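You operate a simulated robot arm through the tools that you are given. There is no shell and no other tool. Be economical: measure what you need, move in short steps, check, and stop when the job is done.

You are at the controls of a simulated two-armed robot. One attempt, no reset.

## Task
Put the purple peg in hole 35, then slide the top to it.
Fine: the hole marked 35; slide by hand, red lever to FREE, back to LOCK after; the other peg stays.

It is judged by the outcome, as a careful person would: the job done as asked, and still so three seconds after it is handed in. It fails if anything else is knocked over, pushed out of place, dropped, spilled or broken.

## Robot
Two 7-joint arms with two-finger parallel grippers on one trunk, on a base that drives. Base frame: it is fixed to the floor where the robot stands at the start and does not move with it; the origin is under the middle of the robot, x ahead of it, y to its left, z up. Readings come in cm, rad, newtons and seconds.
The left shoulder is at the start at [12.4, 17.1, 116.2], the right one opposite. With the tool pointing down near the work surface each hand reaches from about 40 to 90 cm from the robot's upright axis, wherever it stands, measured 20 degrees to its own side. Places, roughly: red couch lever [40, 0, 70]. Payload 4.4 kg a hand.
The tool frame of a hand sits at the grasp point between the pads (the TCP): z along the fingers, y along the line on which they close. The tips reach 2.3 cm beyond it. Largest opening 9.4 cm; finger width 3.8, thickness 1; the body of the gripper, 5.4 by 9.6 cm, starts 3.9 cm behind the TCP.
Orientation is told as [roll, pitch, yaw] about the base's x, y, z axes, in that order, counted from this pose: with the fingers straight down and closing along the base's y, the tool's x points along the base's -x, its y along +y and its z along -z.

## Interface
- The arms move only by the tool nudge_tool. It takes "left_targets", "right_targets" or both (then of equal length, played together; a hand with none holds still); each is a list of rows, each a list of 7 numbers: the shift along the tool's x, y, z in units of 20 mm (1.0 is 20 mm), then the turn, a rotation vector about the tool's x, y, z in units of 5 degrees (1.0 is 5 degrees), then the gripper command, from -1 (shut) to 1 (fully open), values between in proportion. In form: [[dx, dy, dz, ax, ay, az, gripper], ...]. A call has 1 to 8 rows; each row shifts and turns the commanded pose from where the row before left it, along the tool's axes as they then stand. A call with a number of a shift or a turn outside -1 to 1 is refused whole. Each row takes 0.2 s and may step no farther than 5 cm and 0.15 rad from the row before; otherwise, or with a gripper value out of range, the whole call is refused. Where a pose cannot be reached the arm comes as near as it can. A force on the tool above 60 N (or 10 N above the force at the start of the call, whichever is more), or a blocked arm, ends the call early, and 0.2 s more pass. The fingers move at their own pace (about 7.2 cm/s each) and stop on an object; they squeeze with about 36 N. The grip force told is the motor's: it shows also when the fingers shut on nothing. Time passes only in rows, and 0.2 s behind the last, so rows that do not move let the fingers close. It gives the time, the measured TCP pose, the force on the tool (base axes), the opening and the grip force at its end, in the units of the frame above (readings bear some noise), with the torque about the TCP (base axes, N m) and any sound that the robot's microphone picked up, and new pictures: "show" is both (left out), scene, wrist or none (wrist: the cameras of the hands that moved).
- Cameras (640 x 400 px; columns grow to the right, rows downward): "scene" is now at [22.4, 5.22, 130]; the picture's right is [0.54, -0.84, 0.00], its down [-0.55, -0.35, -0.76] and it looks along [0.64, 0.41, -0.65] (base axes); focal length 214 px, centre (320, 200). "left" rides on the left gripper at [8.6, -1.6, -7.5] in its tool frame; the picture's right is [0.18, 0.98, 0.00], its down [-0.58, 0.11, -0.81] and it looks along [-0.79, 0.15, 0.59] (tool axes); focal length 243 px, centre (320, 200). "right" rides on the right gripper at [8.6, 1.6, -7.4] in its tool frame; the picture's right is [-0.18, 0.98, 0.00], its down [-0.58, -0.11, -0.81] and it looks along [-0.79, -0.15, 0.59] (tool axes); focal length 243 px, centre (320, 200). There is no depth. A picture from a camera that has moved, and an enlarged one, comes with that camera's place and axes in the base frame and with its lens. The place of the scene camera against the robot may be out by one fixed shift of up to 1.2 cm in any direction.
- lift_body(by): slides the trunk up (or, below 0, down) by that many cm; the arms and the scene camera ride with it, the base frame stays. It gives what a move gives, with no picture.
- base_move(legs): drives the robot by 1 to 6 legs, each [ahead, left, turn to the left] in cm, cm and rad, along the robot's own axes; the way and the turn of a leg run together, so that a leg with both is an arc; at most 150 cm and 3.142 rad a leg. The arms and the cameras ride along, it lands a little off, and it stops where it bumps. It gives what a move gives, and a new picture of the scene camera.
- turn_head(pan, tilt): turns the head with the scene camera to pan (to the left, within 1.396 rad either way) and tilt (down, from -0.506 to 1.204), counted from straight ahead of the robot. It gives what a move gives, and a new picture of the scene camera.
- close_up(camera, box): a new picture of the part [left, top, right, bottom] of that camera's present view, enlarged. It takes no simulated time.
- sign_off(): hands the job in; it is judged then, once.

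Go step by step. Nothing tells you exact positions but the pictures and the camera data: compare them with the known pose of the tool, close in by small moves and look again before you grip or let go. The budget is 120 turns and 260 pictures, counting those below and the enlarged ones. Unless the task says otherwise, let go and move clear before handing in, and close with one line.

The tools are called after ">>>" as name(argument=value, ...) on one line, values as JSON. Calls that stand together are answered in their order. nudge_tool: Moves the arms, as the interface text tells. Its arguments: {"type":"object","properties":{"left_targets":{"type":"array"},"right_targets":{"type":"array"},"show":{"type":"string","enum":["both","scene","wrist","none"]}},"required":[]} The other tools are called the same way: lift_body (by) slides the trunk up or down; base_move (legs) drives the base; turn_head (pan, tilt) turns the head that bears the scene camera; close_up (camera, box) takes an enlarged picture of a part of a camera's view; sign_off () hands the job in.

At the start:

```text
time: 0.0
left_tcp_pos: [41.56, 41.73, 118.39]
left_ee_rot: [0.0, 0.0, 0.0]
left_force: [0.0, 0.9, 0.8]
left_wrist_torque: [-0.01, -0.01, -0.04]
left_width: 9.42
left_grip_force: 0.1
right_tcp_pos: [45.93, -2.41, 112.95]
right_ee_rot: [0.001, 0.0, -0.001]
right_force: [1.6, 1.3, -0.1]
right_wrist_torque: [0.0, -0.01, 0.0]
right_width: 9.38
right_grip_force: 0.0
trunk travel left (down, up): [-17.5, 21.3]
robot x, y, heading: [-0.04, -0.21, -0.001]
head pan, tilt: [0.567, 0.714]
```

scene: 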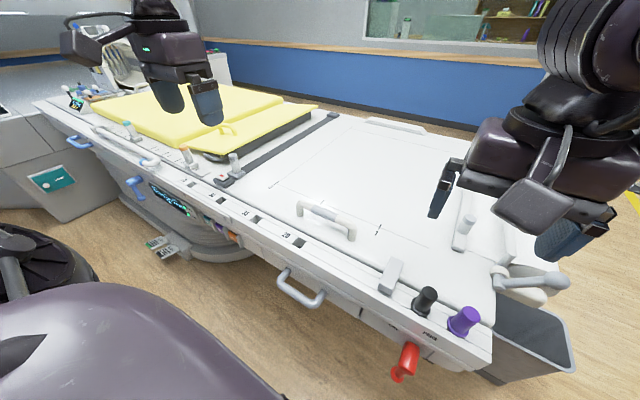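
right: 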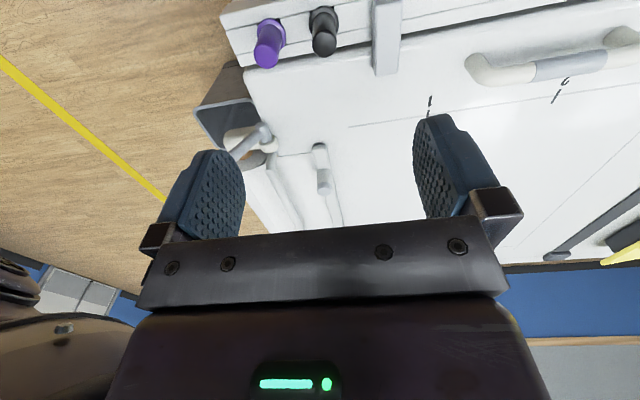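
left: 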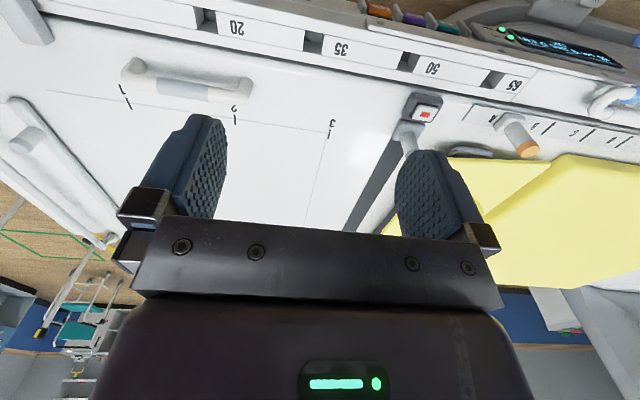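

I see a couch with a rail of square holes (20, 35, 50, 65), a purple and a black peg at the right end, a red lever in front and a handle on the sliding top. I'll look closer first.

>>> close_up(camera="scene", box=[340, 230, 540, 390])

>>> close_up(camera="scene", box=[160, 130, 360, 270])

>>> turn_head(pan=0.0, tilt=1.0)

```text
2.50 times, centred on (440, 310) of scene
camera zoom: at [22.4, 5.22, 130.0], right [0.54, -0.84, 0.0], down [-0.55, -0.35, -0.76], along [0.64, 0.41, -0.65], focal length 536 px, centre (20, -75)
```

zoom: 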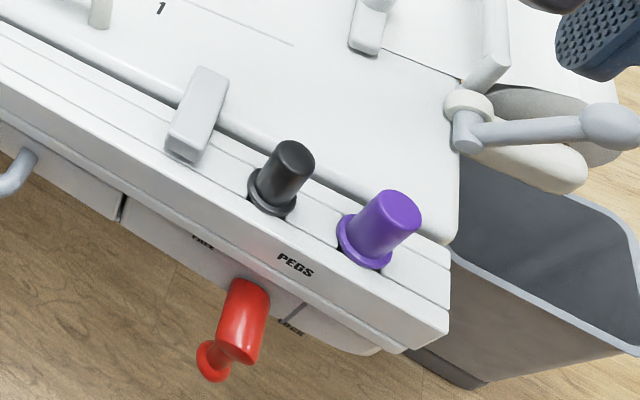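

```text
2.86 times, centred on (260, 200) of scene
camera zoom: at [22.4, 5.22, 130.0], right [0.54, -0.84, 0.0], down [-0.55, -0.35, -0.76], along [0.64, 0.41, -0.65], focal length 613 px, centre (491, 200)
```

zoom: 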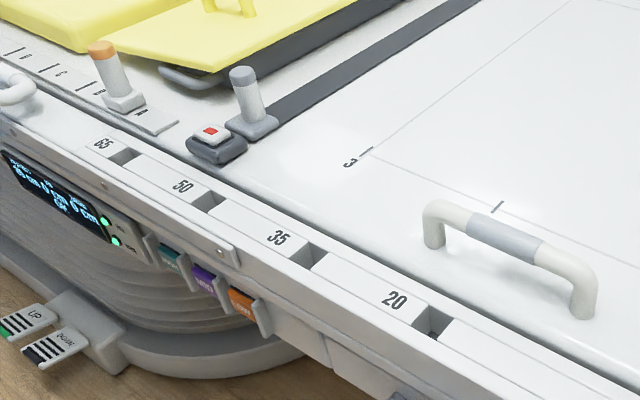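

```text
time: 1.0
left_tcp_pos: [41.53, 41.83, 118.49]
left_ee_rot: [0.0, 0.0, 0.0]
left_force: [-0.4, -0.3, -0.2]
left_wrist_torque: [0.0, 0.01, 0.0]
left_width: 9.4
left_grip_force: 0.1
right_tcp_pos: [45.74, -2.28, 112.99]
right_ee_rot: [-0.002, -0.001, 0.0]
right_force: [-0.8, 0.7, -0.2]
right_wrist_torque: [0.01, -0.02, -0.03]
right_width: 9.39
right_grip_force: 0.1
trunk travel left (down, up): [-17.5, 21.3]
robot x, y, heading: [0.03, -0.03, -0.002]
head pan, tilt: [0.0, 1.0]
camera scene: at [22.25, 0.69, 127.78], right [0.0, -1.0, 0.0], down [-0.84, 0.0, -0.54], along [0.54, 0.0, -0.84], focal length 214 px, centre (320, 200)
```

scene: 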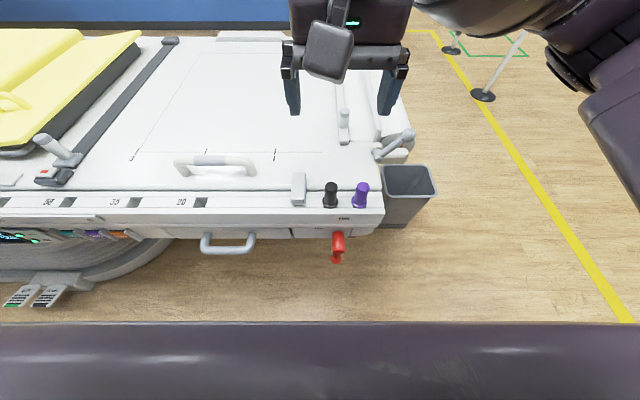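

The lever, pegs and block are now seen from straight ahead. Zooming in for measurements.

>>> close_up(camera="scene", box=[270, 160, 430, 270])

>>> close_up(camera="scene", box=[40, 140, 260, 270])

>>> close_up(camera="right", box=[200, 0, 440, 150])

```text
3.64 times, centred on (350, 215) of scene
camera zoom: at [22.25, 0.69, 127.78], right [0.0, -1.0, 0.0], down [-0.84, 0.0, -0.54], along [0.54, 0.0, -0.84], focal length 780 px, centre (211, 146)
```

zoom: 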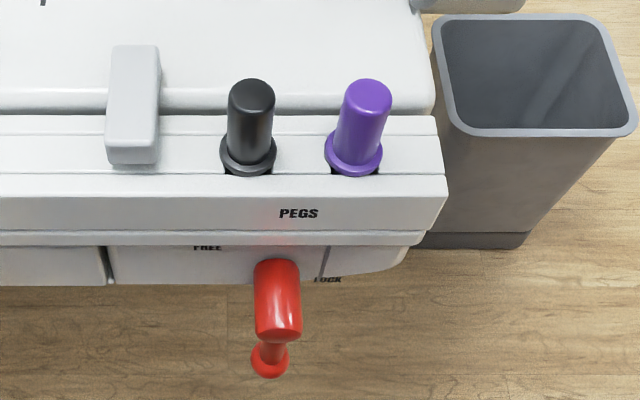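

```text
2.91 times, centred on (150, 205) of scene
camera zoom: at [22.25, 0.69, 127.78], right [0.0, -1.0, 0.0], down [-0.84, 0.0, -0.54], along [0.54, 0.0, -0.84], focal length 624 px, centre (814, 186)
```

zoom: 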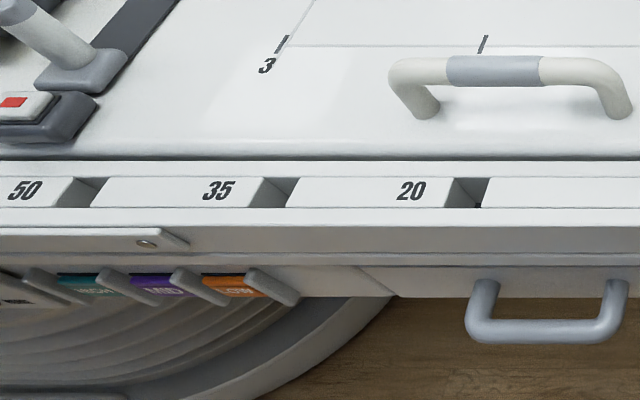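

```text
2.67 times, centred on (320, 75) of right
camera zoom: at [37.31, -0.66, 120.38], right [0.18, 0.98, 0.0], down [0.58, -0.11, 0.81], along [0.79, -0.15, -0.59], focal length 647 px, centre (320, 533)
```

zoom: 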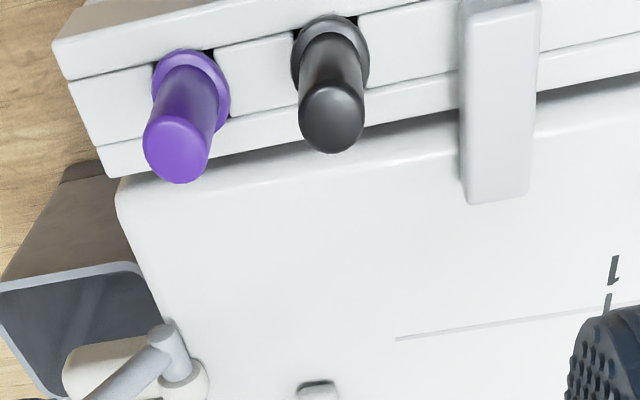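

Labels sit just left of their holes, so hole 35 is near (48, 42, 87), and the purple peg near (47, -8, 88). I'll look at the rest of the couch to understand what the top carries.

>>> turn_head(pan=0.9, tilt=0.6)

>>> close_up(camera="scene", box=[160, 60, 480, 260])

>>> close_up(camera="left", box=[320, 0, 640, 200])

```text
time: 2.2
left_tcp_pos: [41.67, 41.9, 118.29]
left_ee_rot: [0.001, 0.0, -0.002]
left_force: [0.3, 0.6, 0.2]
left_wrist_torque: [-0.01, 0.01, 0.01]
left_width: 9.39
left_grip_force: 0.1
right_tcp_pos: [45.84, -2.29, 112.95]
right_ee_rot: [0.0, 0.0, 0.001]
right_force: [-0.3, -0.1, 0.0]
right_wrist_torque: [-0.02, 0.03, -0.03]
right_width: 9.4
right_grip_force: 0.1
trunk travel left (down, up): [-17.5, 21.3]
robot x, y, heading: [0.03, -0.07, -0.001]
head pan, tilt: [0.901, 0.6]
camera scene: at [20.78, 7.6, 130.97], right [0.78, -0.62, 0.0], down [-0.35, -0.44, -0.82], along [0.51, 0.65, -0.57], focal length 214 px, centre (320, 200)
```

scene: 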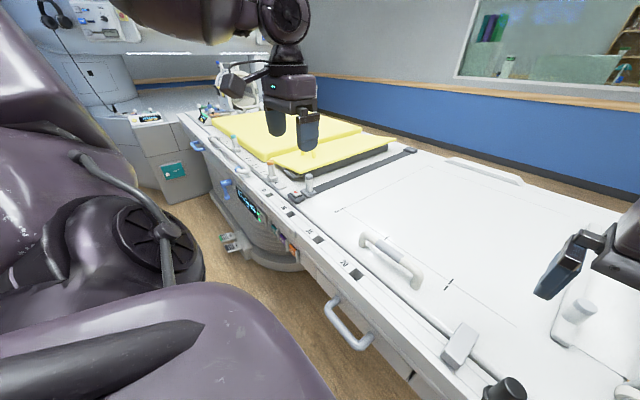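

```text
2.00 times, centred on (320, 160) of scene
camera zoom: at [20.78, 7.6, 130.97], right [0.78, -0.62, 0.0], down [-0.35, -0.44, -0.82], along [0.51, 0.65, -0.57], focal length 429 px, centre (320, 280)
```

zoom: 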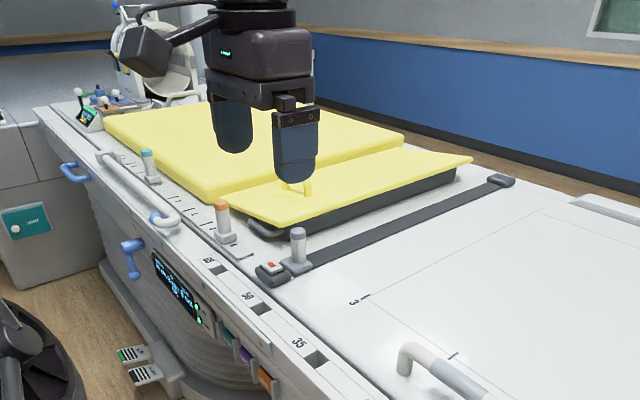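

```text
2.00 times, centred on (480, 100) of left
camera zoom: at [32.94, 40.22, 125.89], right [-0.18, 0.98, 0.0], down [0.58, 0.11, 0.81], along [0.79, 0.15, -0.59], focal length 485 px, centre (0, 400)
```

zoom: 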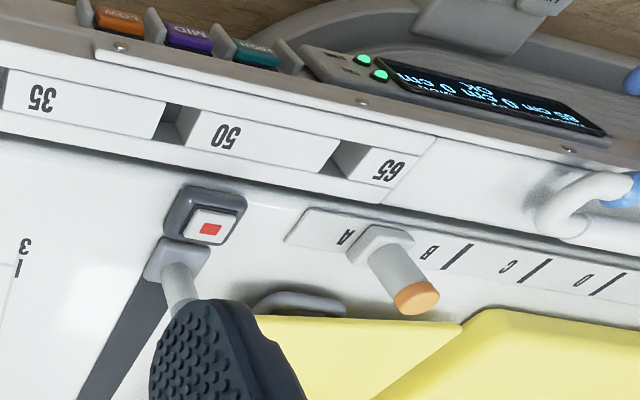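

The whole couch top (with mattress) is one sliding piece. I'll bring the right hand above the purple peg with a partial opening, and check.

>>> nudge_tool(right_targets=[[-0.178, -0.436, 0.93, 0, 0, 0, 0.17], [-0.178, -0.436, 0.93, 0, 0, 0, 0.17], [-0.178, -0.436, 0.93, 0, 0, 0, 0.17], [-0.178, -0.436, 0.93, 0, 0, 0, 0.17], [-0.178, -0.436, 0.93, 0, 0, 0, 0.17], [-0.178, -0.436, 0.93, 0, 0, 0, 0.17], [-0.178, -0.436, 0.93, 0, 0, 0, 0.17], [0, 0, 0, 0, 0, 0, 0.17]], show="wrist")

>>> turn_head(pan=-0.1, tilt=0.95)

```text
time: 4.0
left_tcp_pos: [41.58, 41.85, 118.5]
left_ee_rot: [0.0, 0.0, 0.002]
left_force: [1.1, 0.6, 0.3]
left_wrist_torque: [0.01, 0.02, -0.01]
left_width: 9.41
left_grip_force: 0.1
right_tcp_pos: [48.43, -8.35, 99.86]
right_ee_rot: [0.001, -0.001, 0.0]
right_force: [-1.1, 0.3, -0.3]
right_wrist_torque: [0.0, 0.0, 0.0]
right_width: 5.5
right_grip_force: 0.0
trunk travel left (down, up): [-17.5, 21.3]
robot x, y, heading: [0.27, 0.31, 0.001]
head pan, tilt: [0.901, 0.6]
camera right: at [39.81, -6.62, 107.34], right [0.18, 0.98, 0.0], down [0.58, -0.11, 0.81], along [0.79, -0.15, -0.59], focal length 243 px, centre (320, 200)
```

right: 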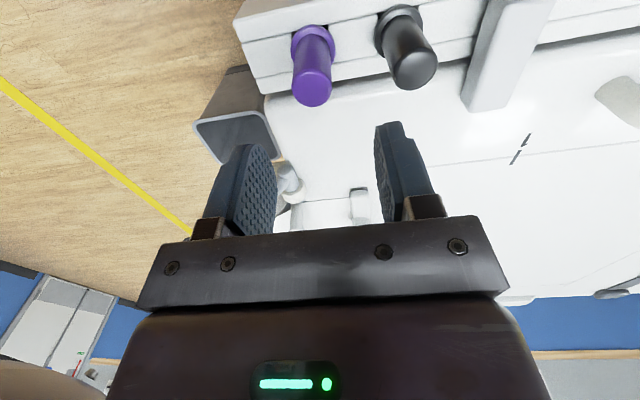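

```text
time: 5.2
left_tcp_pos: [41.43, 41.97, 118.37]
left_ee_rot: [-0.002, 0.0, -0.001]
left_force: [-1.2, 0.2, -0.4]
left_wrist_torque: [0.0, 0.01, -0.02]
left_width: 9.39
left_grip_force: 0.0
right_tcp_pos: [48.41, -8.27, 99.94]
right_ee_rot: [-0.001, 0.001, 0.0]
right_force: [-0.7, -0.2, -0.2]
right_wrist_torque: [0.01, 0.01, -0.02]
right_width: 5.49
right_grip_force: 0.2
trunk travel left (down, up): [-17.5, 21.3]
robot x, y, heading: [-0.05, -0.01, 0.002]
head pan, tilt: [-0.099, 0.949]
camera scene: at [22.52, -0.04, 128.14], right [-0.1, -1.0, 0.0], down [-0.81, 0.08, -0.58], along [0.58, -0.06, -0.81], focal length 214 px, centre (320, 200)
```

scene: 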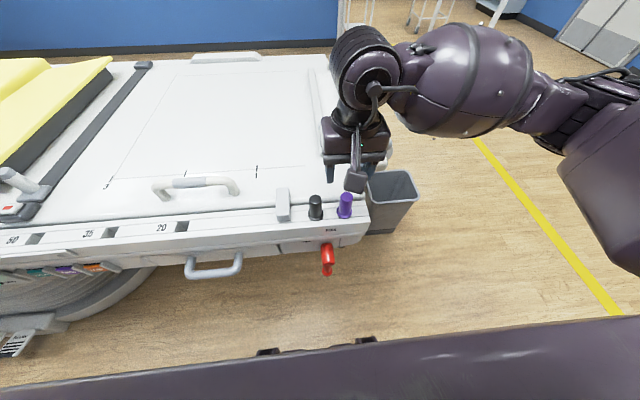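

Measuring the peg more exactly from the closer wrist view.

>>> close_up(camera="right", box=[230, 0, 470, 150])

>>> close_up(camera="scene", box=[260, 170, 400, 290])

```text
2.67 times, centred on (350, 75) of right
camera zoom: at [39.83, -6.63, 107.35], right [0.18, 0.98, 0.0], down [0.58, -0.11, 0.81], along [0.79, -0.15, -0.59], focal length 647 px, centre (240, 533)
```

zoom: 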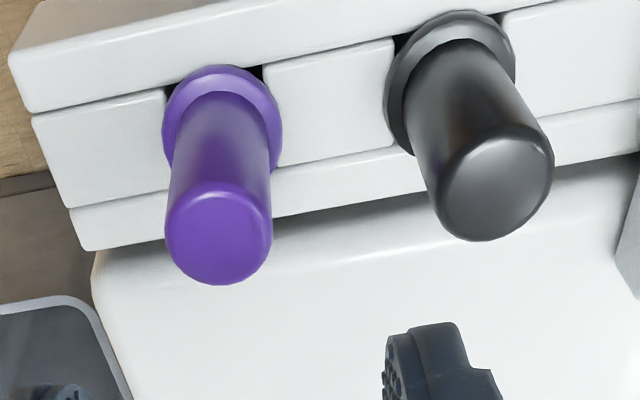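

```text
3.33 times, centred on (330, 230) of scene
camera zoom: at [22.52, -0.04, 128.14], right [-0.1, -1.0, 0.0], down [-0.81, 0.08, -0.58], along [0.58, -0.06, -0.81], focal length 715 px, centre (287, 100)
```

zoom: 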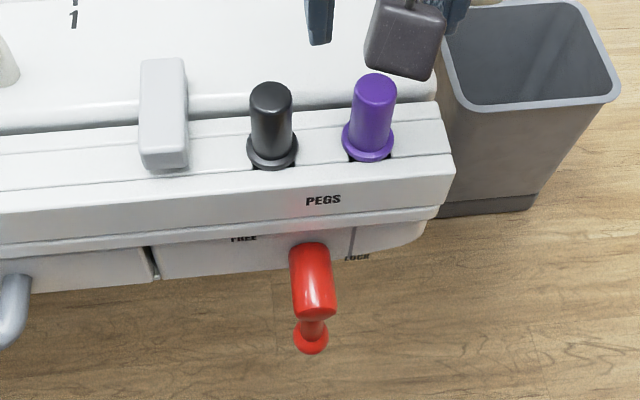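

Peg axis is near (49, -8.9), cap at about z 91. I move to just above it and look again.

>>> nudge_tool(right_targets=[[-0.1, -0.1, 0.8, 0, 0, 0, 0.17], [-0.1, -0.1, 0.8, 0, 0, 0, 0.17], [-0.1, -0.1, 0.8, 0, 0, 0, 0.17], [0, 0, 0, 0, 0, 0, 0.17]])

>>> close_up(camera="scene", box=[260, 170, 400, 270])

>>> close_up(camera="right", box=[160, 0, 480, 200])

```text
time: 6.2
left_tcp_pos: [41.68, 41.87, 118.37]
left_ee_rot: [0.0, -0.001, 0.0]
left_force: [0.6, -0.2, 0.1]
left_wrist_torque: [-0.02, 0.0, 0.01]
left_width: 9.38
left_grip_force: 0.0
right_tcp_pos: [48.94, -9.04, 95.02]
right_ee_rot: [-0.001, 0.0, 0.0]
right_force: [-0.2, -0.6, -0.2]
right_wrist_torque: [0.0, 0.02, 0.03]
right_width: 5.5
right_grip_force: 0.1
trunk travel left (down, up): [-17.5, 21.3]
robot x, y, heading: [-0.02, 0.2, -0.0]
head pan, tilt: [-0.099, 0.949]
camera scene: at [22.5, -0.03, 128.14], right [-0.1, -1.0, 0.0], down [-0.81, 0.08, -0.58], along [0.58, -0.06, -0.81], focal length 214 px, centre (320, 200)
camera right: at [40.44, -7.31, 102.53], right [0.18, 0.98, 0.0], down [0.58, -0.11, 0.81], along [0.79, -0.15, -0.59], focal length 243 px, centre (320, 200)
```

scene: 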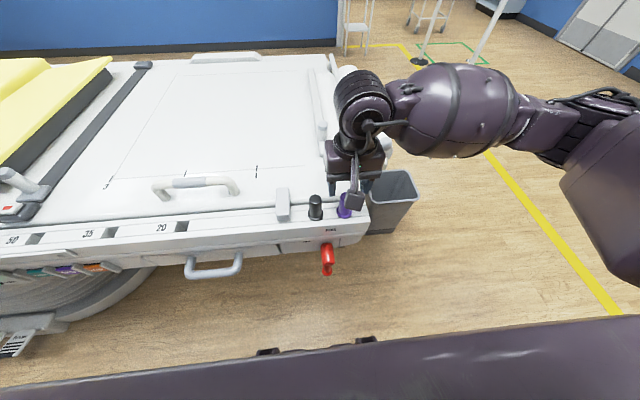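
right: 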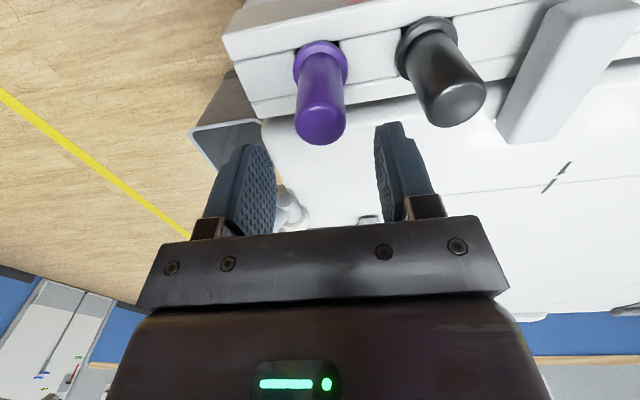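

```text
4.00 times, centred on (330, 220) of scene
camera zoom: at [22.5, -0.03, 128.14], right [-0.1, -1.0, 0.0], down [-0.81, 0.08, -0.58], along [0.58, -0.06, -0.81], focal length 858 px, centre (280, 120)
```

zoom: 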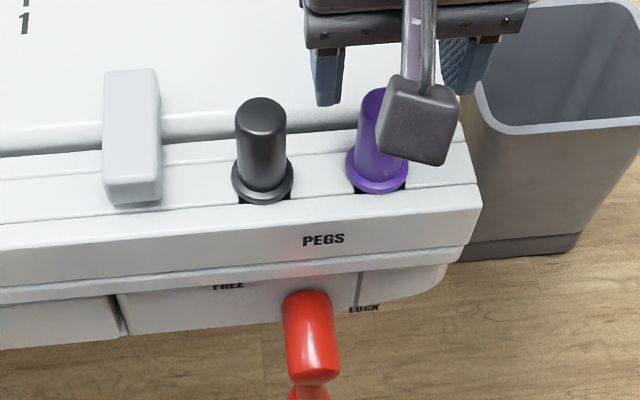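

```text
2.00 times, centred on (320, 100) of right
camera zoom: at [40.44, -7.31, 102.53], right [0.18, 0.98, 0.0], down [0.58, -0.11, 0.81], along [0.79, -0.15, -0.59], focal length 485 px, centre (320, 400)
```

zoom: 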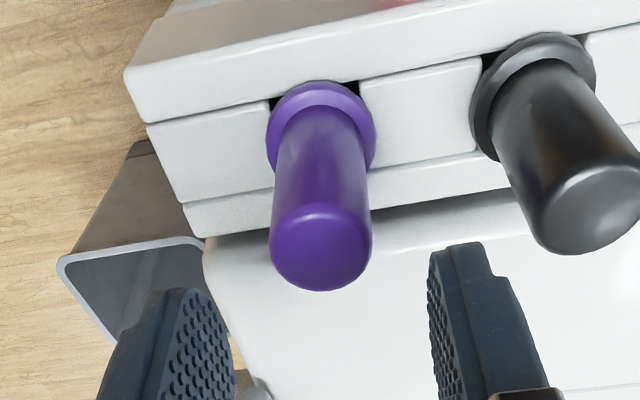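

Refined: peg axis (48.65, -8.9), cap z 91.1, collar z 84. I descend to TCP z ≈ 88.7, then grip.

>>> nudge_tool(right_targets=[[0.15, 0.08, 0.6, 0, 0, 0, 0.17], [0, 0, 0.8, 0, 0, 0, 0.17], [0, 0, 0.8, 0, 0, 0, 0.17], [0, 0, 0.9, 0, 0, 0, 0.17], [0, 0, 0, 0, 0, 0, 0.17]], show="wrist")

>>> close_up(camera="scene", box=[260, 170, 400, 270])

```text
time: 7.5
left_tcp_pos: [41.58, 41.74, 118.43]
left_ee_rot: [-0.001, -0.001, -0.002]
left_force: [0.0, 0.7, 0.2]
left_wrist_torque: [-0.02, 0.01, 0.03]
left_width: 9.37
left_grip_force: 0.0
right_tcp_pos: [48.76, -8.85, 88.86]
right_ee_rot: [-0.001, 0.001, 0.001]
right_force: [1.3, 0.5, 0.1]
right_wrist_torque: [0.0, -0.02, -0.01]
right_width: 5.48
right_grip_force: 0.0
trunk travel left (down, up): [-17.5, 21.3]
robot x, y, heading: [0.12, -0.02, 0.002]
head pan, tilt: [-0.099, 0.949]
camera right: at [40.21, -7.22, 96.3], right [0.18, 0.98, 0.0], down [0.58, -0.11, 0.81], along [0.79, -0.15, -0.59], focal length 243 px, centre (320, 200)
```

right: 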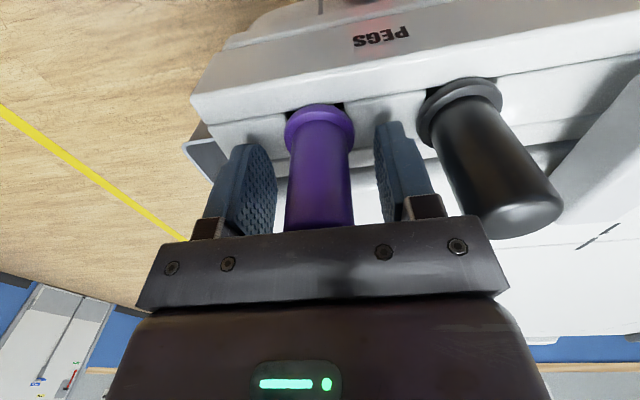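

```text
4.00 times, centred on (330, 220) of scene
camera zoom: at [22.5, -0.04, 128.14], right [-0.1, -1.0, 0.0], down [-0.81, 0.08, -0.58], along [0.58, -0.06, -0.81], focal length 858 px, centre (280, 120)
```

zoom: 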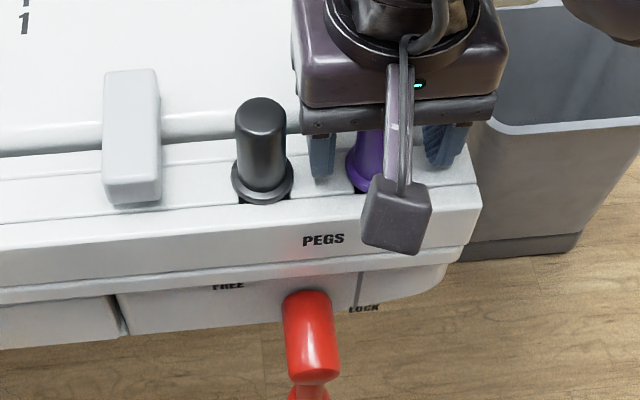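

The peg stands between the fingers, clear of the black one. I close the grip.

>>> nudge_tool(right_targets=[[0, 0, 0, 0, 0, 0, -1], [0, 0, 0, 0, 0, 0, -1], [0, 0, 0, 0, 0, 0, -1]], show="wrist")

```text
time: 8.2
left_tcp_pos: [41.59, 41.81, 118.31]
left_ee_rot: [0.001, -0.001, 0.0]
left_force: [-0.3, 0.7, 0.6]
left_wrist_torque: [-0.01, -0.02, -0.03]
left_width: 9.38
left_grip_force: 0.0
right_tcp_pos: [48.65, -8.99, 88.8]
right_ee_rot: [0.002, 0.0, 0.001]
right_force: [0.3, -0.1, -0.1]
right_wrist_torque: [0.01, 0.01, 0.0]
right_width: 3.41
right_grip_force: 35.4
trunk travel left (down, up): [-17.5, 21.3]
robot x, y, heading: [-0.0, 0.03, 0.003]
head pan, tilt: [-0.099, 0.949]
camera right: at [40.22, -7.22, 96.3], right [0.18, 0.98, 0.0], down [0.58, -0.11, 0.81], along [0.79, -0.15, -0.59], focal length 243 px, centre (320, 200)
```

right: 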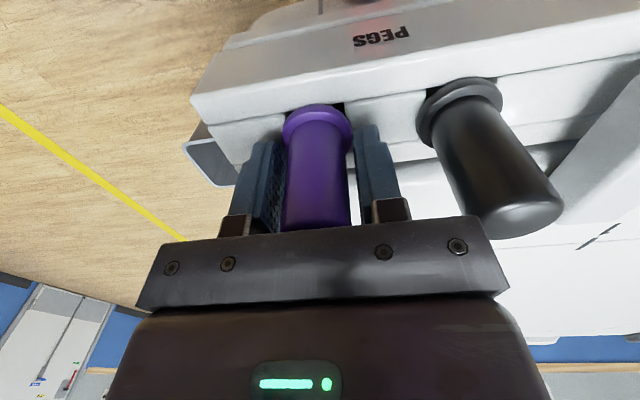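

Gripped (3.4 cm). Lifting straight up.

>>> nudge_tool(right_targets=[[0, 0, -0.4, 0, 0, 0, -1], [0, 0, -0.6, 0, 0, 0, -1], [0, 0, -0.8, 0, 0, 0, -1], [0, 0, -0.8, 0, 0, 0, -1], [0, 0, -0.8, 0, 0, 0, -1], [0, 0, -0.8, 0, 0, 0, -1], [0, 0, -0.8, 0, 0, 0, -1], [0, 0, -0.8, 0, 0, 0, -1]])

```text
time: 10.1
left_tcp_pos: [41.53, 41.89, 118.36]
left_ee_rot: [0.0, 0.0, 0.0]
left_force: [0.2, -0.1, -0.1]
left_wrist_torque: [0.02, -0.04, -0.02]
left_width: 9.36
left_grip_force: 0.1
right_tcp_pos: [48.61, -8.74, 100.52]
right_ee_rot: [-0.001, 0.001, 0.0]
right_force: [0.1, -0.1, -0.4]
right_wrist_torque: [0.02, 0.02, 0.0]
right_width: 3.44
right_grip_force: 36.0
trunk travel left (down, up): [-17.5, 21.3]
robot x, y, heading: [0.07, 0.33, 0.001]
head pan, tilt: [-0.099, 0.949]
camera scene: at [22.51, -0.03, 128.14], right [-0.1, -1.0, 0.0], down [-0.81, 0.08, -0.58], along [0.58, -0.06, -0.81], focal length 214 px, centre (320, 200)
camera right: at [40.09, -7.08, 108.01], right [0.18, 0.98, 0.0], down [0.58, -0.11, 0.81], along [0.79, -0.15, -0.59], focal length 243 px, centre (320, 200)
```

scene: 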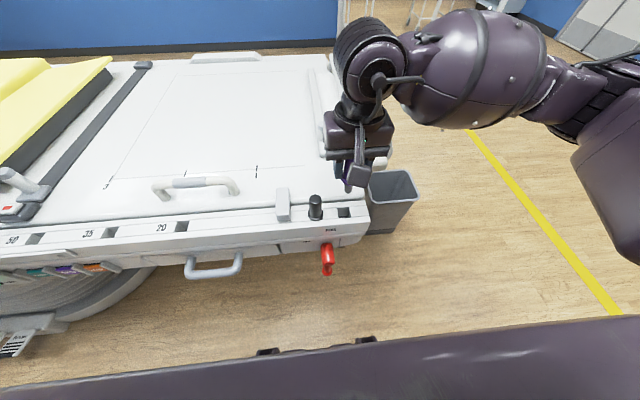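
right: 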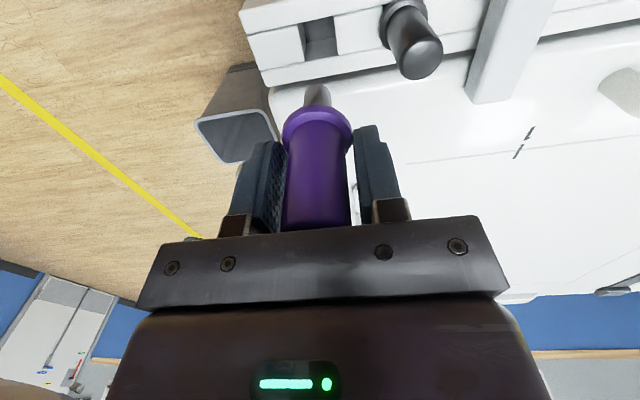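

The peg is out. I raise it more to clear the black peg, then drive sideways left 45 cm.

>>> nudge_tool(right_targets=[[0, 0, -0.9, 0, 0, 0, -1], [0, 0, -0.9, 0, 0, 0, -1], [0, 0, -0.9, 0, 0, 0, -1], [0, 0, 0, 0, 0, 0, -1]], show="none")

>>> base_move(legs=[[0, 45, 0]])

>>> turn_head(pan=0.0, tilt=0.95)

```text
time: 11.1
left_tcp_pos: [41.75, 41.86, 118.3]
left_ee_rot: [0.0, -0.001, 0.0]
left_force: [-0.6, 0.9, 0.2]
left_wrist_torque: [-0.02, 0.0, 0.02]
left_width: 9.39
left_grip_force: 0.0
right_tcp_pos: [48.75, -8.61, 105.83]
right_ee_rot: [0.0, -0.001, 0.0]
right_force: [-0.7, -0.1, -0.8]
right_wrist_torque: [0.01, -0.02, 0.01]
right_width: 3.43
right_grip_force: 35.4
trunk travel left (down, up): [-17.5, 21.3]
robot x, y, heading: [0.14, -0.21, -0.002]
head pan, tilt: [-0.099, 0.949]
```

```text
time: 15.5
left_tcp_pos: [41.61, 86.12, 118.46]
left_ee_rot: [0.0, 0.0, 0.0]
left_force: [-0.5, -0.4, 0.0]
left_wrist_torque: [-0.03, -0.04, 0.04]
left_width: 9.39
left_grip_force: 0.1
right_tcp_pos: [48.79, 35.53, 105.77]
right_ee_rot: [-0.001, 0.001, 0.0]
right_force: [0.0, 0.4, -0.8]
right_wrist_torque: [0.0, 0.01, 0.0]
right_width: 3.43
right_grip_force: 35.6
trunk travel left (down, up): [-17.5, 21.3]
robot x, y, heading: [-0.17, 44.07, 0.001]
head pan, tilt: [-0.099, 0.949]
camera scene: at [22.55, 44.26, 128.13], right [-0.1, -0.99, 0.0], down [-0.81, 0.08, -0.58], along [0.58, -0.06, -0.81], focal length 214 px, centre (320, 200)
```

scene: 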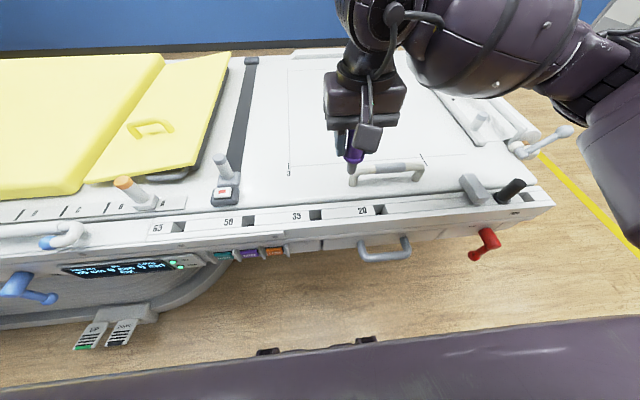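

```text
time: 16.1
left_tcp_pos: [41.66, 86.15, 118.4]
left_ee_rot: [0.0, 0.0, -0.001]
left_force: [0.2, -0.4, 0.3]
left_wrist_torque: [-0.04, 0.0, -0.02]
left_width: 9.37
left_grip_force: 0.1
right_tcp_pos: [48.79, 35.44, 105.82]
right_ee_rot: [-0.001, 0.001, -0.003]
right_force: [0.4, -0.4, -0.7]
right_wrist_torque: [0.05, 0.06, 0.02]
right_width: 3.44
right_grip_force: 36.2
trunk travel left (down, up): [-17.5, 21.3]
robot x, y, heading: [0.1, 43.98, -0.007]
head pan, tilt: [0.0, 0.949]
camera scene: at [22.58, 44.96, 128.13], right [0.0, -1.0, 0.0], down [-0.81, 0.0, -0.58], along [0.58, 0.0, -0.81], focal length 214 px, centre (320, 200)
```

scene: 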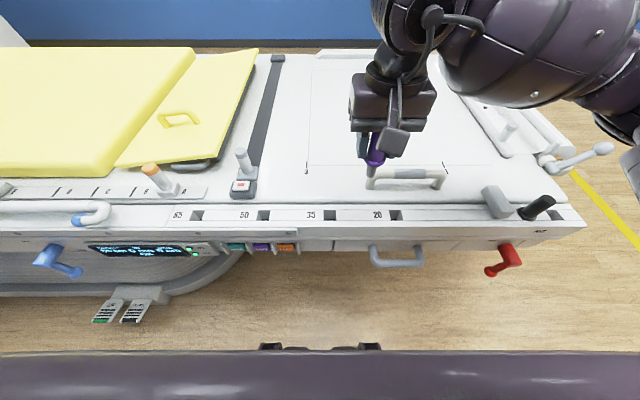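

>>> close_up(camera="scene", box=[280, 110, 440, 270])

>>> close_up(camera="right", box=[200, 0, 440, 150])

>>> close_up(camera="scene", box=[460, 180, 600, 290])

```text
2.50 times, centred on (360, 190) of scene
camera zoom: at [22.58, 44.96, 128.13], right [0.0, -1.0, 0.0], down [-0.81, 0.0, -0.58], along [0.58, 0.0, -0.81], focal length 536 px, centre (220, 225)
```

zoom: 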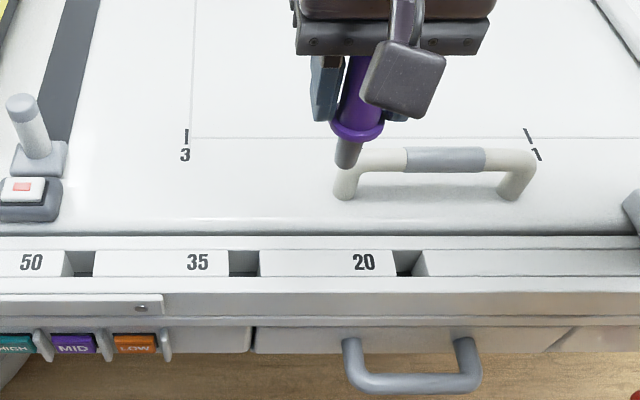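

```text
2.67 times, centred on (320, 75) of right
camera zoom: at [40.22, 37.17, 113.28], right [0.19, 0.98, 0.0], down [0.58, -0.11, 0.81], along [0.79, -0.15, -0.59], focal length 647 px, centre (320, 533)
```

zoom: 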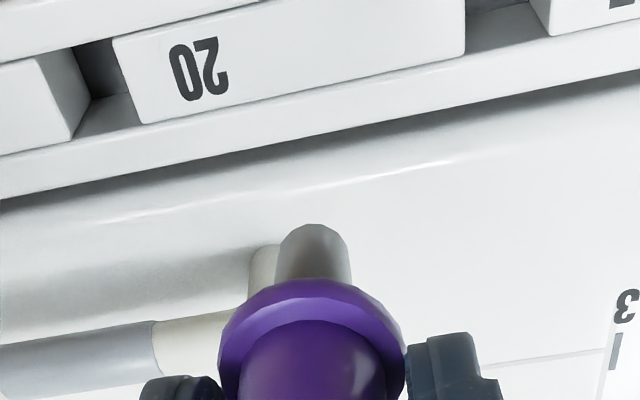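

```text
3.64 times, centred on (530, 235) of scene
camera zoom: at [22.58, 44.96, 128.13], right [0.0, -1.0, 0.0], down [-0.81, 0.0, -0.58], along [0.58, 0.0, -0.81], focal length 780 px, centre (-444, 73)
```

zoom: 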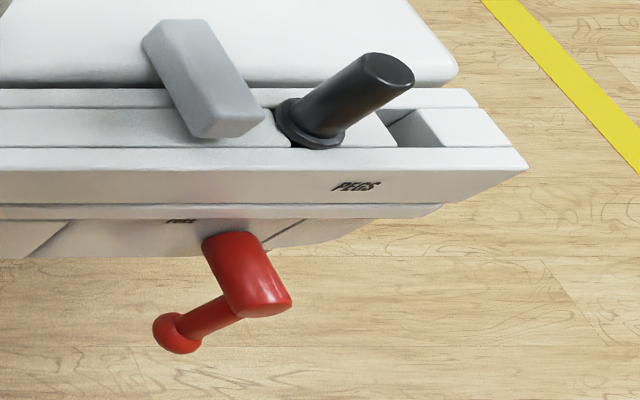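

Hole 35 is near (48.6, 42.7). I move the peg over it laterally, lower to a safe height, and look.

>>> nudge_tool(right_targets=[[0, 0.72, 0, 0, 0, 0, -1], [0, 0.72, 0, 0, 0, 0, -1], [0, 0.72, 0, 0, 0, 0, -1], [0, 0.72, 0, 0, 0, 0, -1], [0, 0.72, 0, 0, 0, 0, -1], [0, 0, 0.9, 0, 0, 0, -1], [0, 0, 0.9, 0, 0, 0, -1], [0, 0, 0.9, 0, 0, 0, -1]], show="none")

>>> nudge_tool(right_targets=[[0, 0, 0.9, 0, 0, 0, -1], [0, 0, 0.9, 0, 0, 0, -1], [0, 0, 0, 0, 0, 0, -1]])

>>> close_up(camera="scene", box=[260, 130, 400, 260])

>>> close_up(camera="right", box=[200, 0, 440, 150])

```text
time: 17.9
left_tcp_pos: [41.69, 86.06, 118.4]
left_ee_rot: [0.0, 0.0, -0.002]
left_force: [0.6, -0.6, 0.8]
left_wrist_torque: [0.0, -0.04, 0.01]
left_width: 9.42
left_grip_force: 0.1
right_tcp_pos: [48.79, 42.86, 100.4]
right_ee_rot: [0.0, 0.0, -0.001]
right_force: [-0.8, 0.4, -0.4]
right_wrist_torque: [-0.01, -0.02, -0.01]
right_width: 3.47
right_grip_force: 36.0
trunk travel left (down, up): [-17.5, 21.3]
robot x, y, heading: [0.04, 44.33, -0.004]
head pan, tilt: [0.0, 0.949]
```

```text
time: 18.7
left_tcp_pos: [41.55, 86.1, 118.5]
left_ee_rot: [0.001, 0.0, -0.002]
left_force: [0.0, 1.0, -0.3]
left_wrist_torque: [0.0, 0.04, 0.02]
left_width: 9.37
left_grip_force: 0.1
right_tcp_pos: [48.71, 42.81, 96.83]
right_ee_rot: [0.0, 0.0, -0.001]
right_force: [0.0, -0.5, -0.1]
right_wrist_torque: [0.02, -0.01, -0.03]
right_width: 3.44
right_grip_force: 35.8
trunk travel left (down, up): [-17.5, 21.3]
robot x, y, heading: [-0.01, 44.11, -0.003]
head pan, tilt: [0.0, 0.949]
camera scene: at [22.57, 44.96, 128.14], right [0.0, -1.0, 0.0], down [-0.81, 0.0, -0.58], along [0.58, 0.0, -0.81], focal length 214 px, centre (320, 200)
camera right: at [40.2, 44.42, 104.26], right [0.18, 0.98, 0.0], down [0.58, -0.11, 0.81], along [0.79, -0.15, -0.59], focal length 243 px, centre (320, 200)
```

scene: 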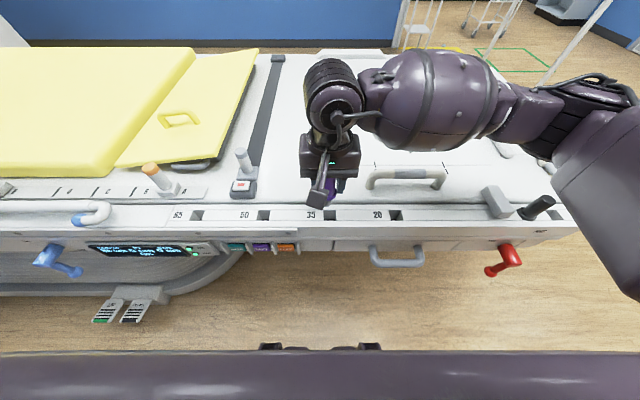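
right: 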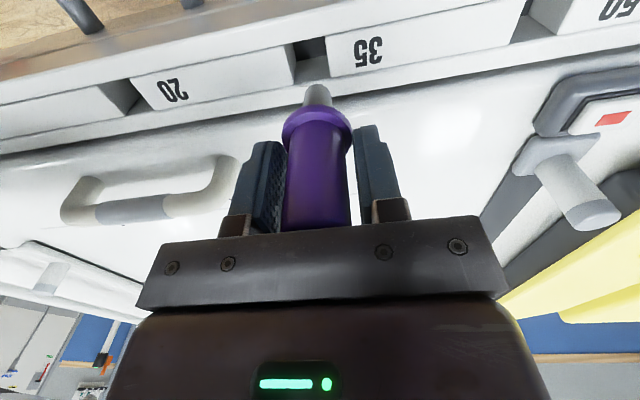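

```text
3.08 times, centred on (330, 195) of scene
camera zoom: at [22.57, 44.96, 128.14], right [0.0, -1.0, 0.0], down [-0.81, 0.0, -0.58], along [0.58, 0.0, -0.81], focal length 660 px, centre (289, 215)
```

zoom: 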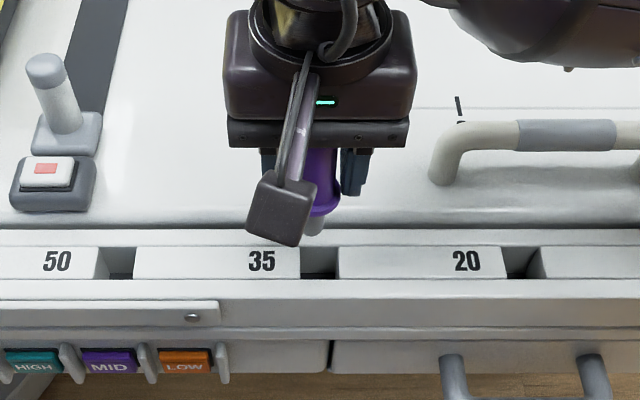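

```text
2.67 times, centred on (320, 75) of right
camera zoom: at [40.2, 44.42, 104.26], right [0.18, 0.98, 0.0], down [0.58, -0.11, 0.81], along [0.79, -0.15, -0.59], focal length 647 px, centre (320, 533)
```

zoom: 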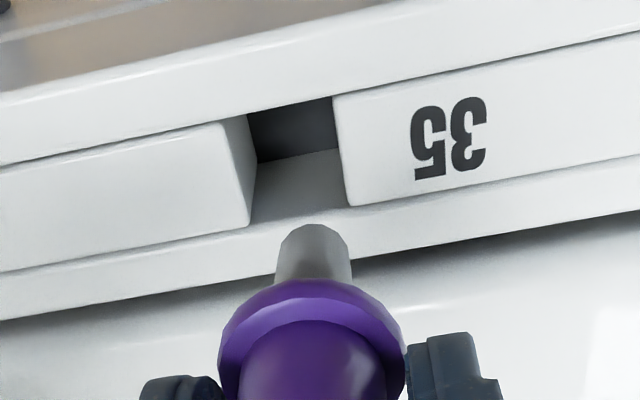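

The wrist view puts the hole centre at about (48.75, 42.1). I shift 0.7 cm in -y and lower near the rail, then check.

>>> nudge_tool(right_targets=[[0, -0.35, 0, 0, 0, 0, -1], [0, 0, 0.7, 0, 0, 0, -1], [0, 0, 0.7, 0, 0, 0, -1], [0, 0, 0, 0, 0, 0, -1]], show="none")

>>> close_up(camera="scene", box=[260, 150, 400, 250])

>>> close_up(camera="right", box=[200, 0, 440, 150])

```text
time: 19.7
left_tcp_pos: [41.67, 86.24, 118.4]
left_ee_rot: [-0.001, 0.0, 0.002]
left_force: [0.5, 0.2, 0.2]
left_wrist_torque: [0.0, 0.0, 0.04]
left_width: 9.37
left_grip_force: 0.0
right_tcp_pos: [48.69, 42.23, 94.15]
right_ee_rot: [0.0, 0.0, 0.001]
right_force: [0.5, 0.2, -0.9]
right_wrist_torque: [0.0, 0.01, -0.01]
right_width: 3.44
right_grip_force: 36.0
trunk travel left (down, up): [-17.5, 21.3]
robot x, y, heading: [0.03, 44.46, -0.002]
head pan, tilt: [0.0, 0.949]
```

```text
4.00 times, centred on (330, 200) of scene
camera zoom: at [22.58, 44.97, 128.14], right [0.0, -1.0, 0.0], down [-0.81, 0.0, -0.58], along [0.58, 0.0, -0.81], focal length 858 px, centre (280, 200)
```

zoom: 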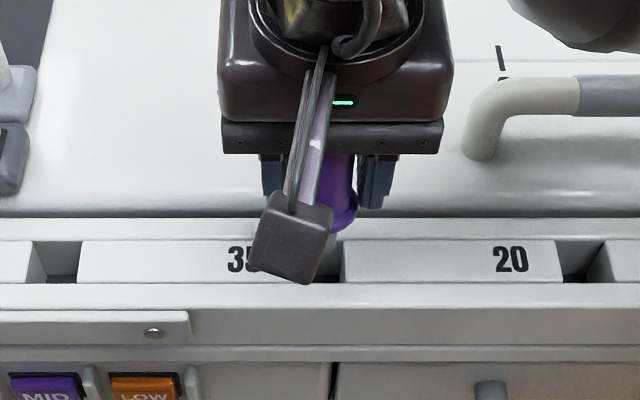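

```text
2.67 times, centred on (320, 75) of right
camera zoom: at [40.21, 43.7, 101.47], right [0.19, 0.98, 0.0], down [0.58, -0.11, 0.81], along [0.79, -0.15, -0.59], focal length 647 px, centre (320, 533)
```

zoom: 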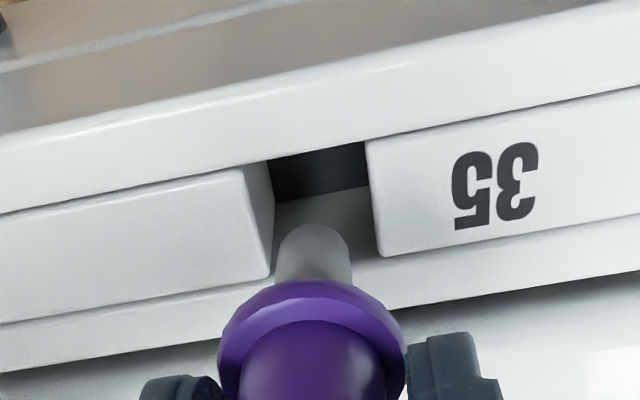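

Aligned: hole centre (48.8, 42.1) and TCP the same. Lowering gently into the hole.

>>> nudge_tool(right_targets=[[0, 0, 0.5, 0, 0, 0, -1], [0, 0, 0.5, 0, 0, 0, -1], [0, 0, 0.4, 0, 0, 0, -1], [0, 0, 0.4, 0, 0, 0, -1], [0, 0, 0.3, 0, 0, 0, -1], [0, 0, 0.2, 0, 0, 0, -1], [0, 0, 0, 0, 0, 0, -1]])

>>> close_up(camera="right", box=[200, 0, 440, 150])

```text
time: 21.3
left_tcp_pos: [41.63, 86.11, 118.43]
left_ee_rot: [0.002, 0.0, -0.003]
left_force: [-0.2, -0.1, -0.6]
left_wrist_torque: [0.01, 0.01, 0.0]
left_width: 9.4
left_grip_force: 0.0
right_tcp_pos: [48.92, 42.03, 89.43]
right_ee_rot: [0.001, 0.001, -0.003]
right_force: [0.1, 0.0, -0.8]
right_wrist_torque: [-0.01, -0.01, 0.03]
right_width: 3.42
right_grip_force: 35.8
trunk travel left (down, up): [-17.5, 21.3]
robot x, y, heading: [-0.18, 44.51, -0.002]
head pan, tilt: [0.0, 0.949]
camera scene: at [22.58, 44.96, 128.14], right [0.0, -1.0, 0.0], down [-0.81, 0.0, -0.58], along [0.58, 0.0, -0.81], focal length 214 px, centre (320, 200)
camera right: at [40.32, 43.71, 96.85], right [0.19, 0.98, 0.0], down [0.58, -0.11, 0.81], along [0.79, -0.15, -0.59], focal length 243 px, centre (320, 200)
```

scene: 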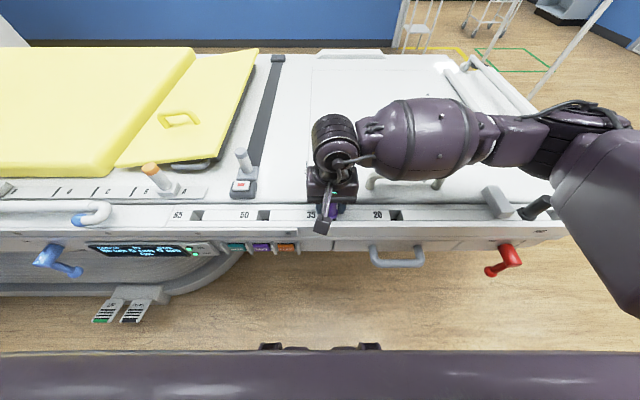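
right: 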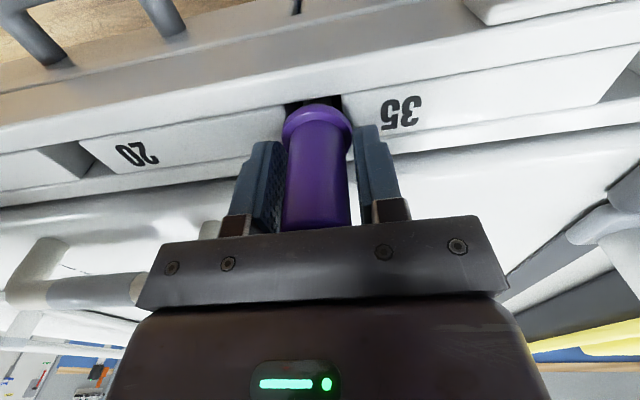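

```text
2.67 times, centred on (320, 75) of right
camera zoom: at [40.32, 43.71, 96.85], right [0.19, 0.98, 0.0], down [0.58, -0.11, 0.81], along [0.79, -0.15, -0.59], focal length 647 px, centre (320, 533)
```

zoom: 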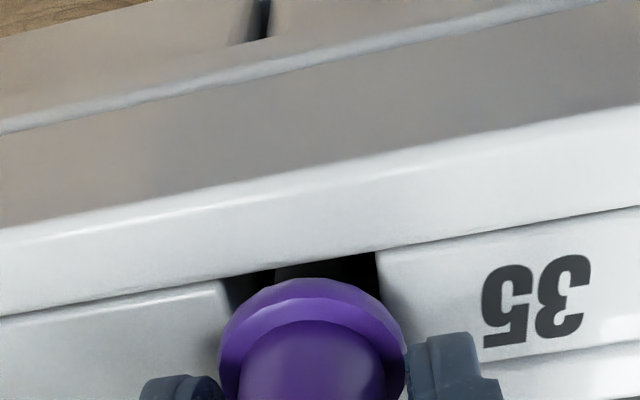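

The shank is going in without contact force. Lowering the last ~0.7 cm until seated.

>>> nudge_tool(right_targets=[[0, 0, 0.15, 0, 0, 0, -1], [0, 0, 0.15, 0, 0, 0, -1], [0, 0, 0, 0, 0, 0, -1]], show="none")

>>> close_up(camera="right", box=[200, 0, 440, 150])

```text
time: 22.1
left_tcp_pos: [41.7, 86.08, 118.43]
left_ee_rot: [-0.001, -0.002, -0.002]
left_force: [0.0, -0.8, -0.5]
left_wrist_torque: [0.0, 0.01, 0.0]
left_width: 9.41
left_grip_force: 0.0
right_tcp_pos: [48.81, 42.06, 88.83]
right_ee_rot: [0.0, 0.0, -0.002]
right_force: [0.0, -1.0, 1.8]
right_wrist_torque: [-0.09, 0.06, 0.01]
right_width: 3.44
right_grip_force: 36.0
trunk travel left (down, up): [-17.5, 21.3]
robot x, y, heading: [0.1, 44.11, -0.001]
head pan, tilt: [0.0, 0.949]
```

```text
2.67 times, centred on (320, 75) of right
camera zoom: at [40.26, 43.7, 96.31], right [0.19, 0.98, 0.0], down [0.58, -0.11, 0.81], along [0.79, -0.15, -0.59], focal length 647 px, centre (320, 533)
```

zoom: 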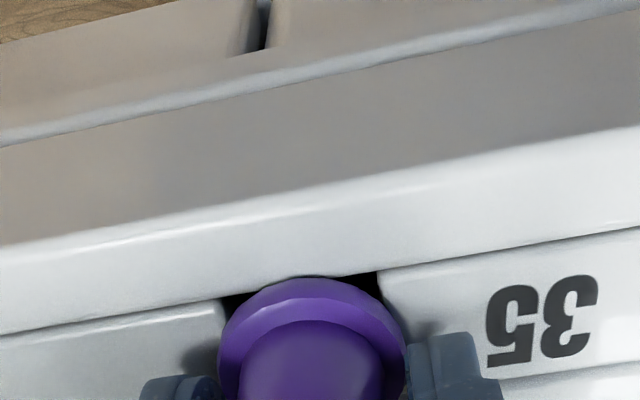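

Contact felt at the same height as in the original hole, so it is seated. Releasing and rising clear.

>>> nudge_tool(right_targets=[[0, 0, 0, 0, 0, 0, 0.1], [0, 0, 0, 0, 0, 0, 0.1], [0, 0, -0.3, 0, 0, 0, 0.1], [0, 0, -0.9, 0, 0, 0, 0.1], [0, 0, -0.9, 0, 0, 0, 0.1], [0, 0, -0.9, 0, 0, 0, 0.1], [0, 0, -0.9, 0, 0, 0, 0.1], [0, 0, -0.9, 0, 0, 0, 0.1]])

```text
time: 23.9
left_tcp_pos: [41.66, 86.05, 118.4]
left_ee_rot: [0.002, -0.001, 0.0]
left_force: [-0.3, -0.3, -0.7]
left_wrist_torque: [0.0, -0.01, 0.06]
left_width: 9.38
left_grip_force: 0.1
right_tcp_pos: [48.7, 41.93, 98.67]
right_ee_rot: [-0.001, 0.001, -0.002]
right_force: [-0.6, -0.1, -0.4]
right_wrist_torque: [0.01, 0.02, -0.01]
right_width: 5.18
right_grip_force: 0.0
trunk travel left (down, up): [-17.5, 21.3]
robot x, y, heading: [-0.19, 44.19, -0.0]
head pan, tilt: [0.0, 0.949]
camera scene: at [22.55, 44.97, 128.15], right [0.0, -1.0, 0.0], down [-0.81, 0.0, -0.58], along [0.58, 0.0, -0.81], focal length 214 px, centre (320, 200)
camera right: at [40.13, 43.7, 106.09], right [0.19, 0.98, 0.0], down [0.58, -0.11, 0.81], along [0.79, -0.15, -0.59], focal length 243 px, centre (320, 200)
```

scene: 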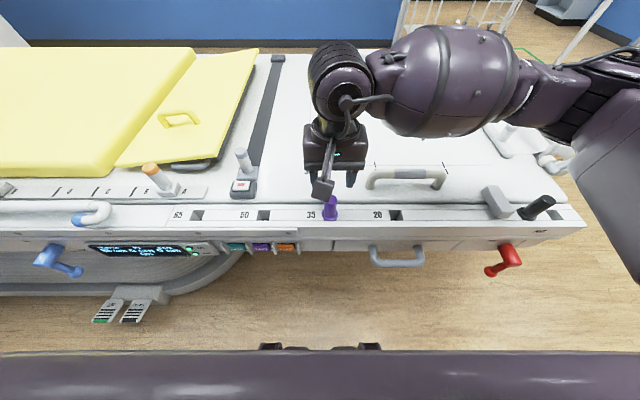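
right: 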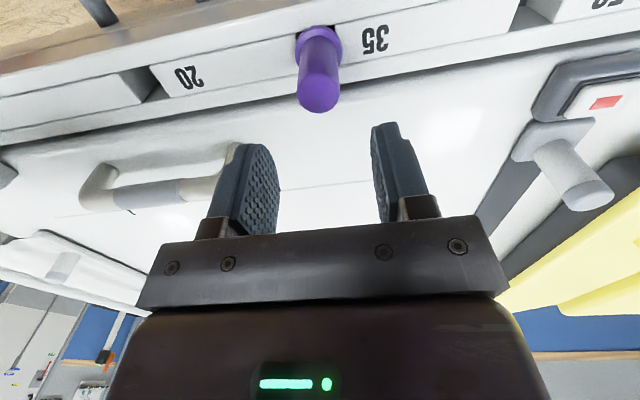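

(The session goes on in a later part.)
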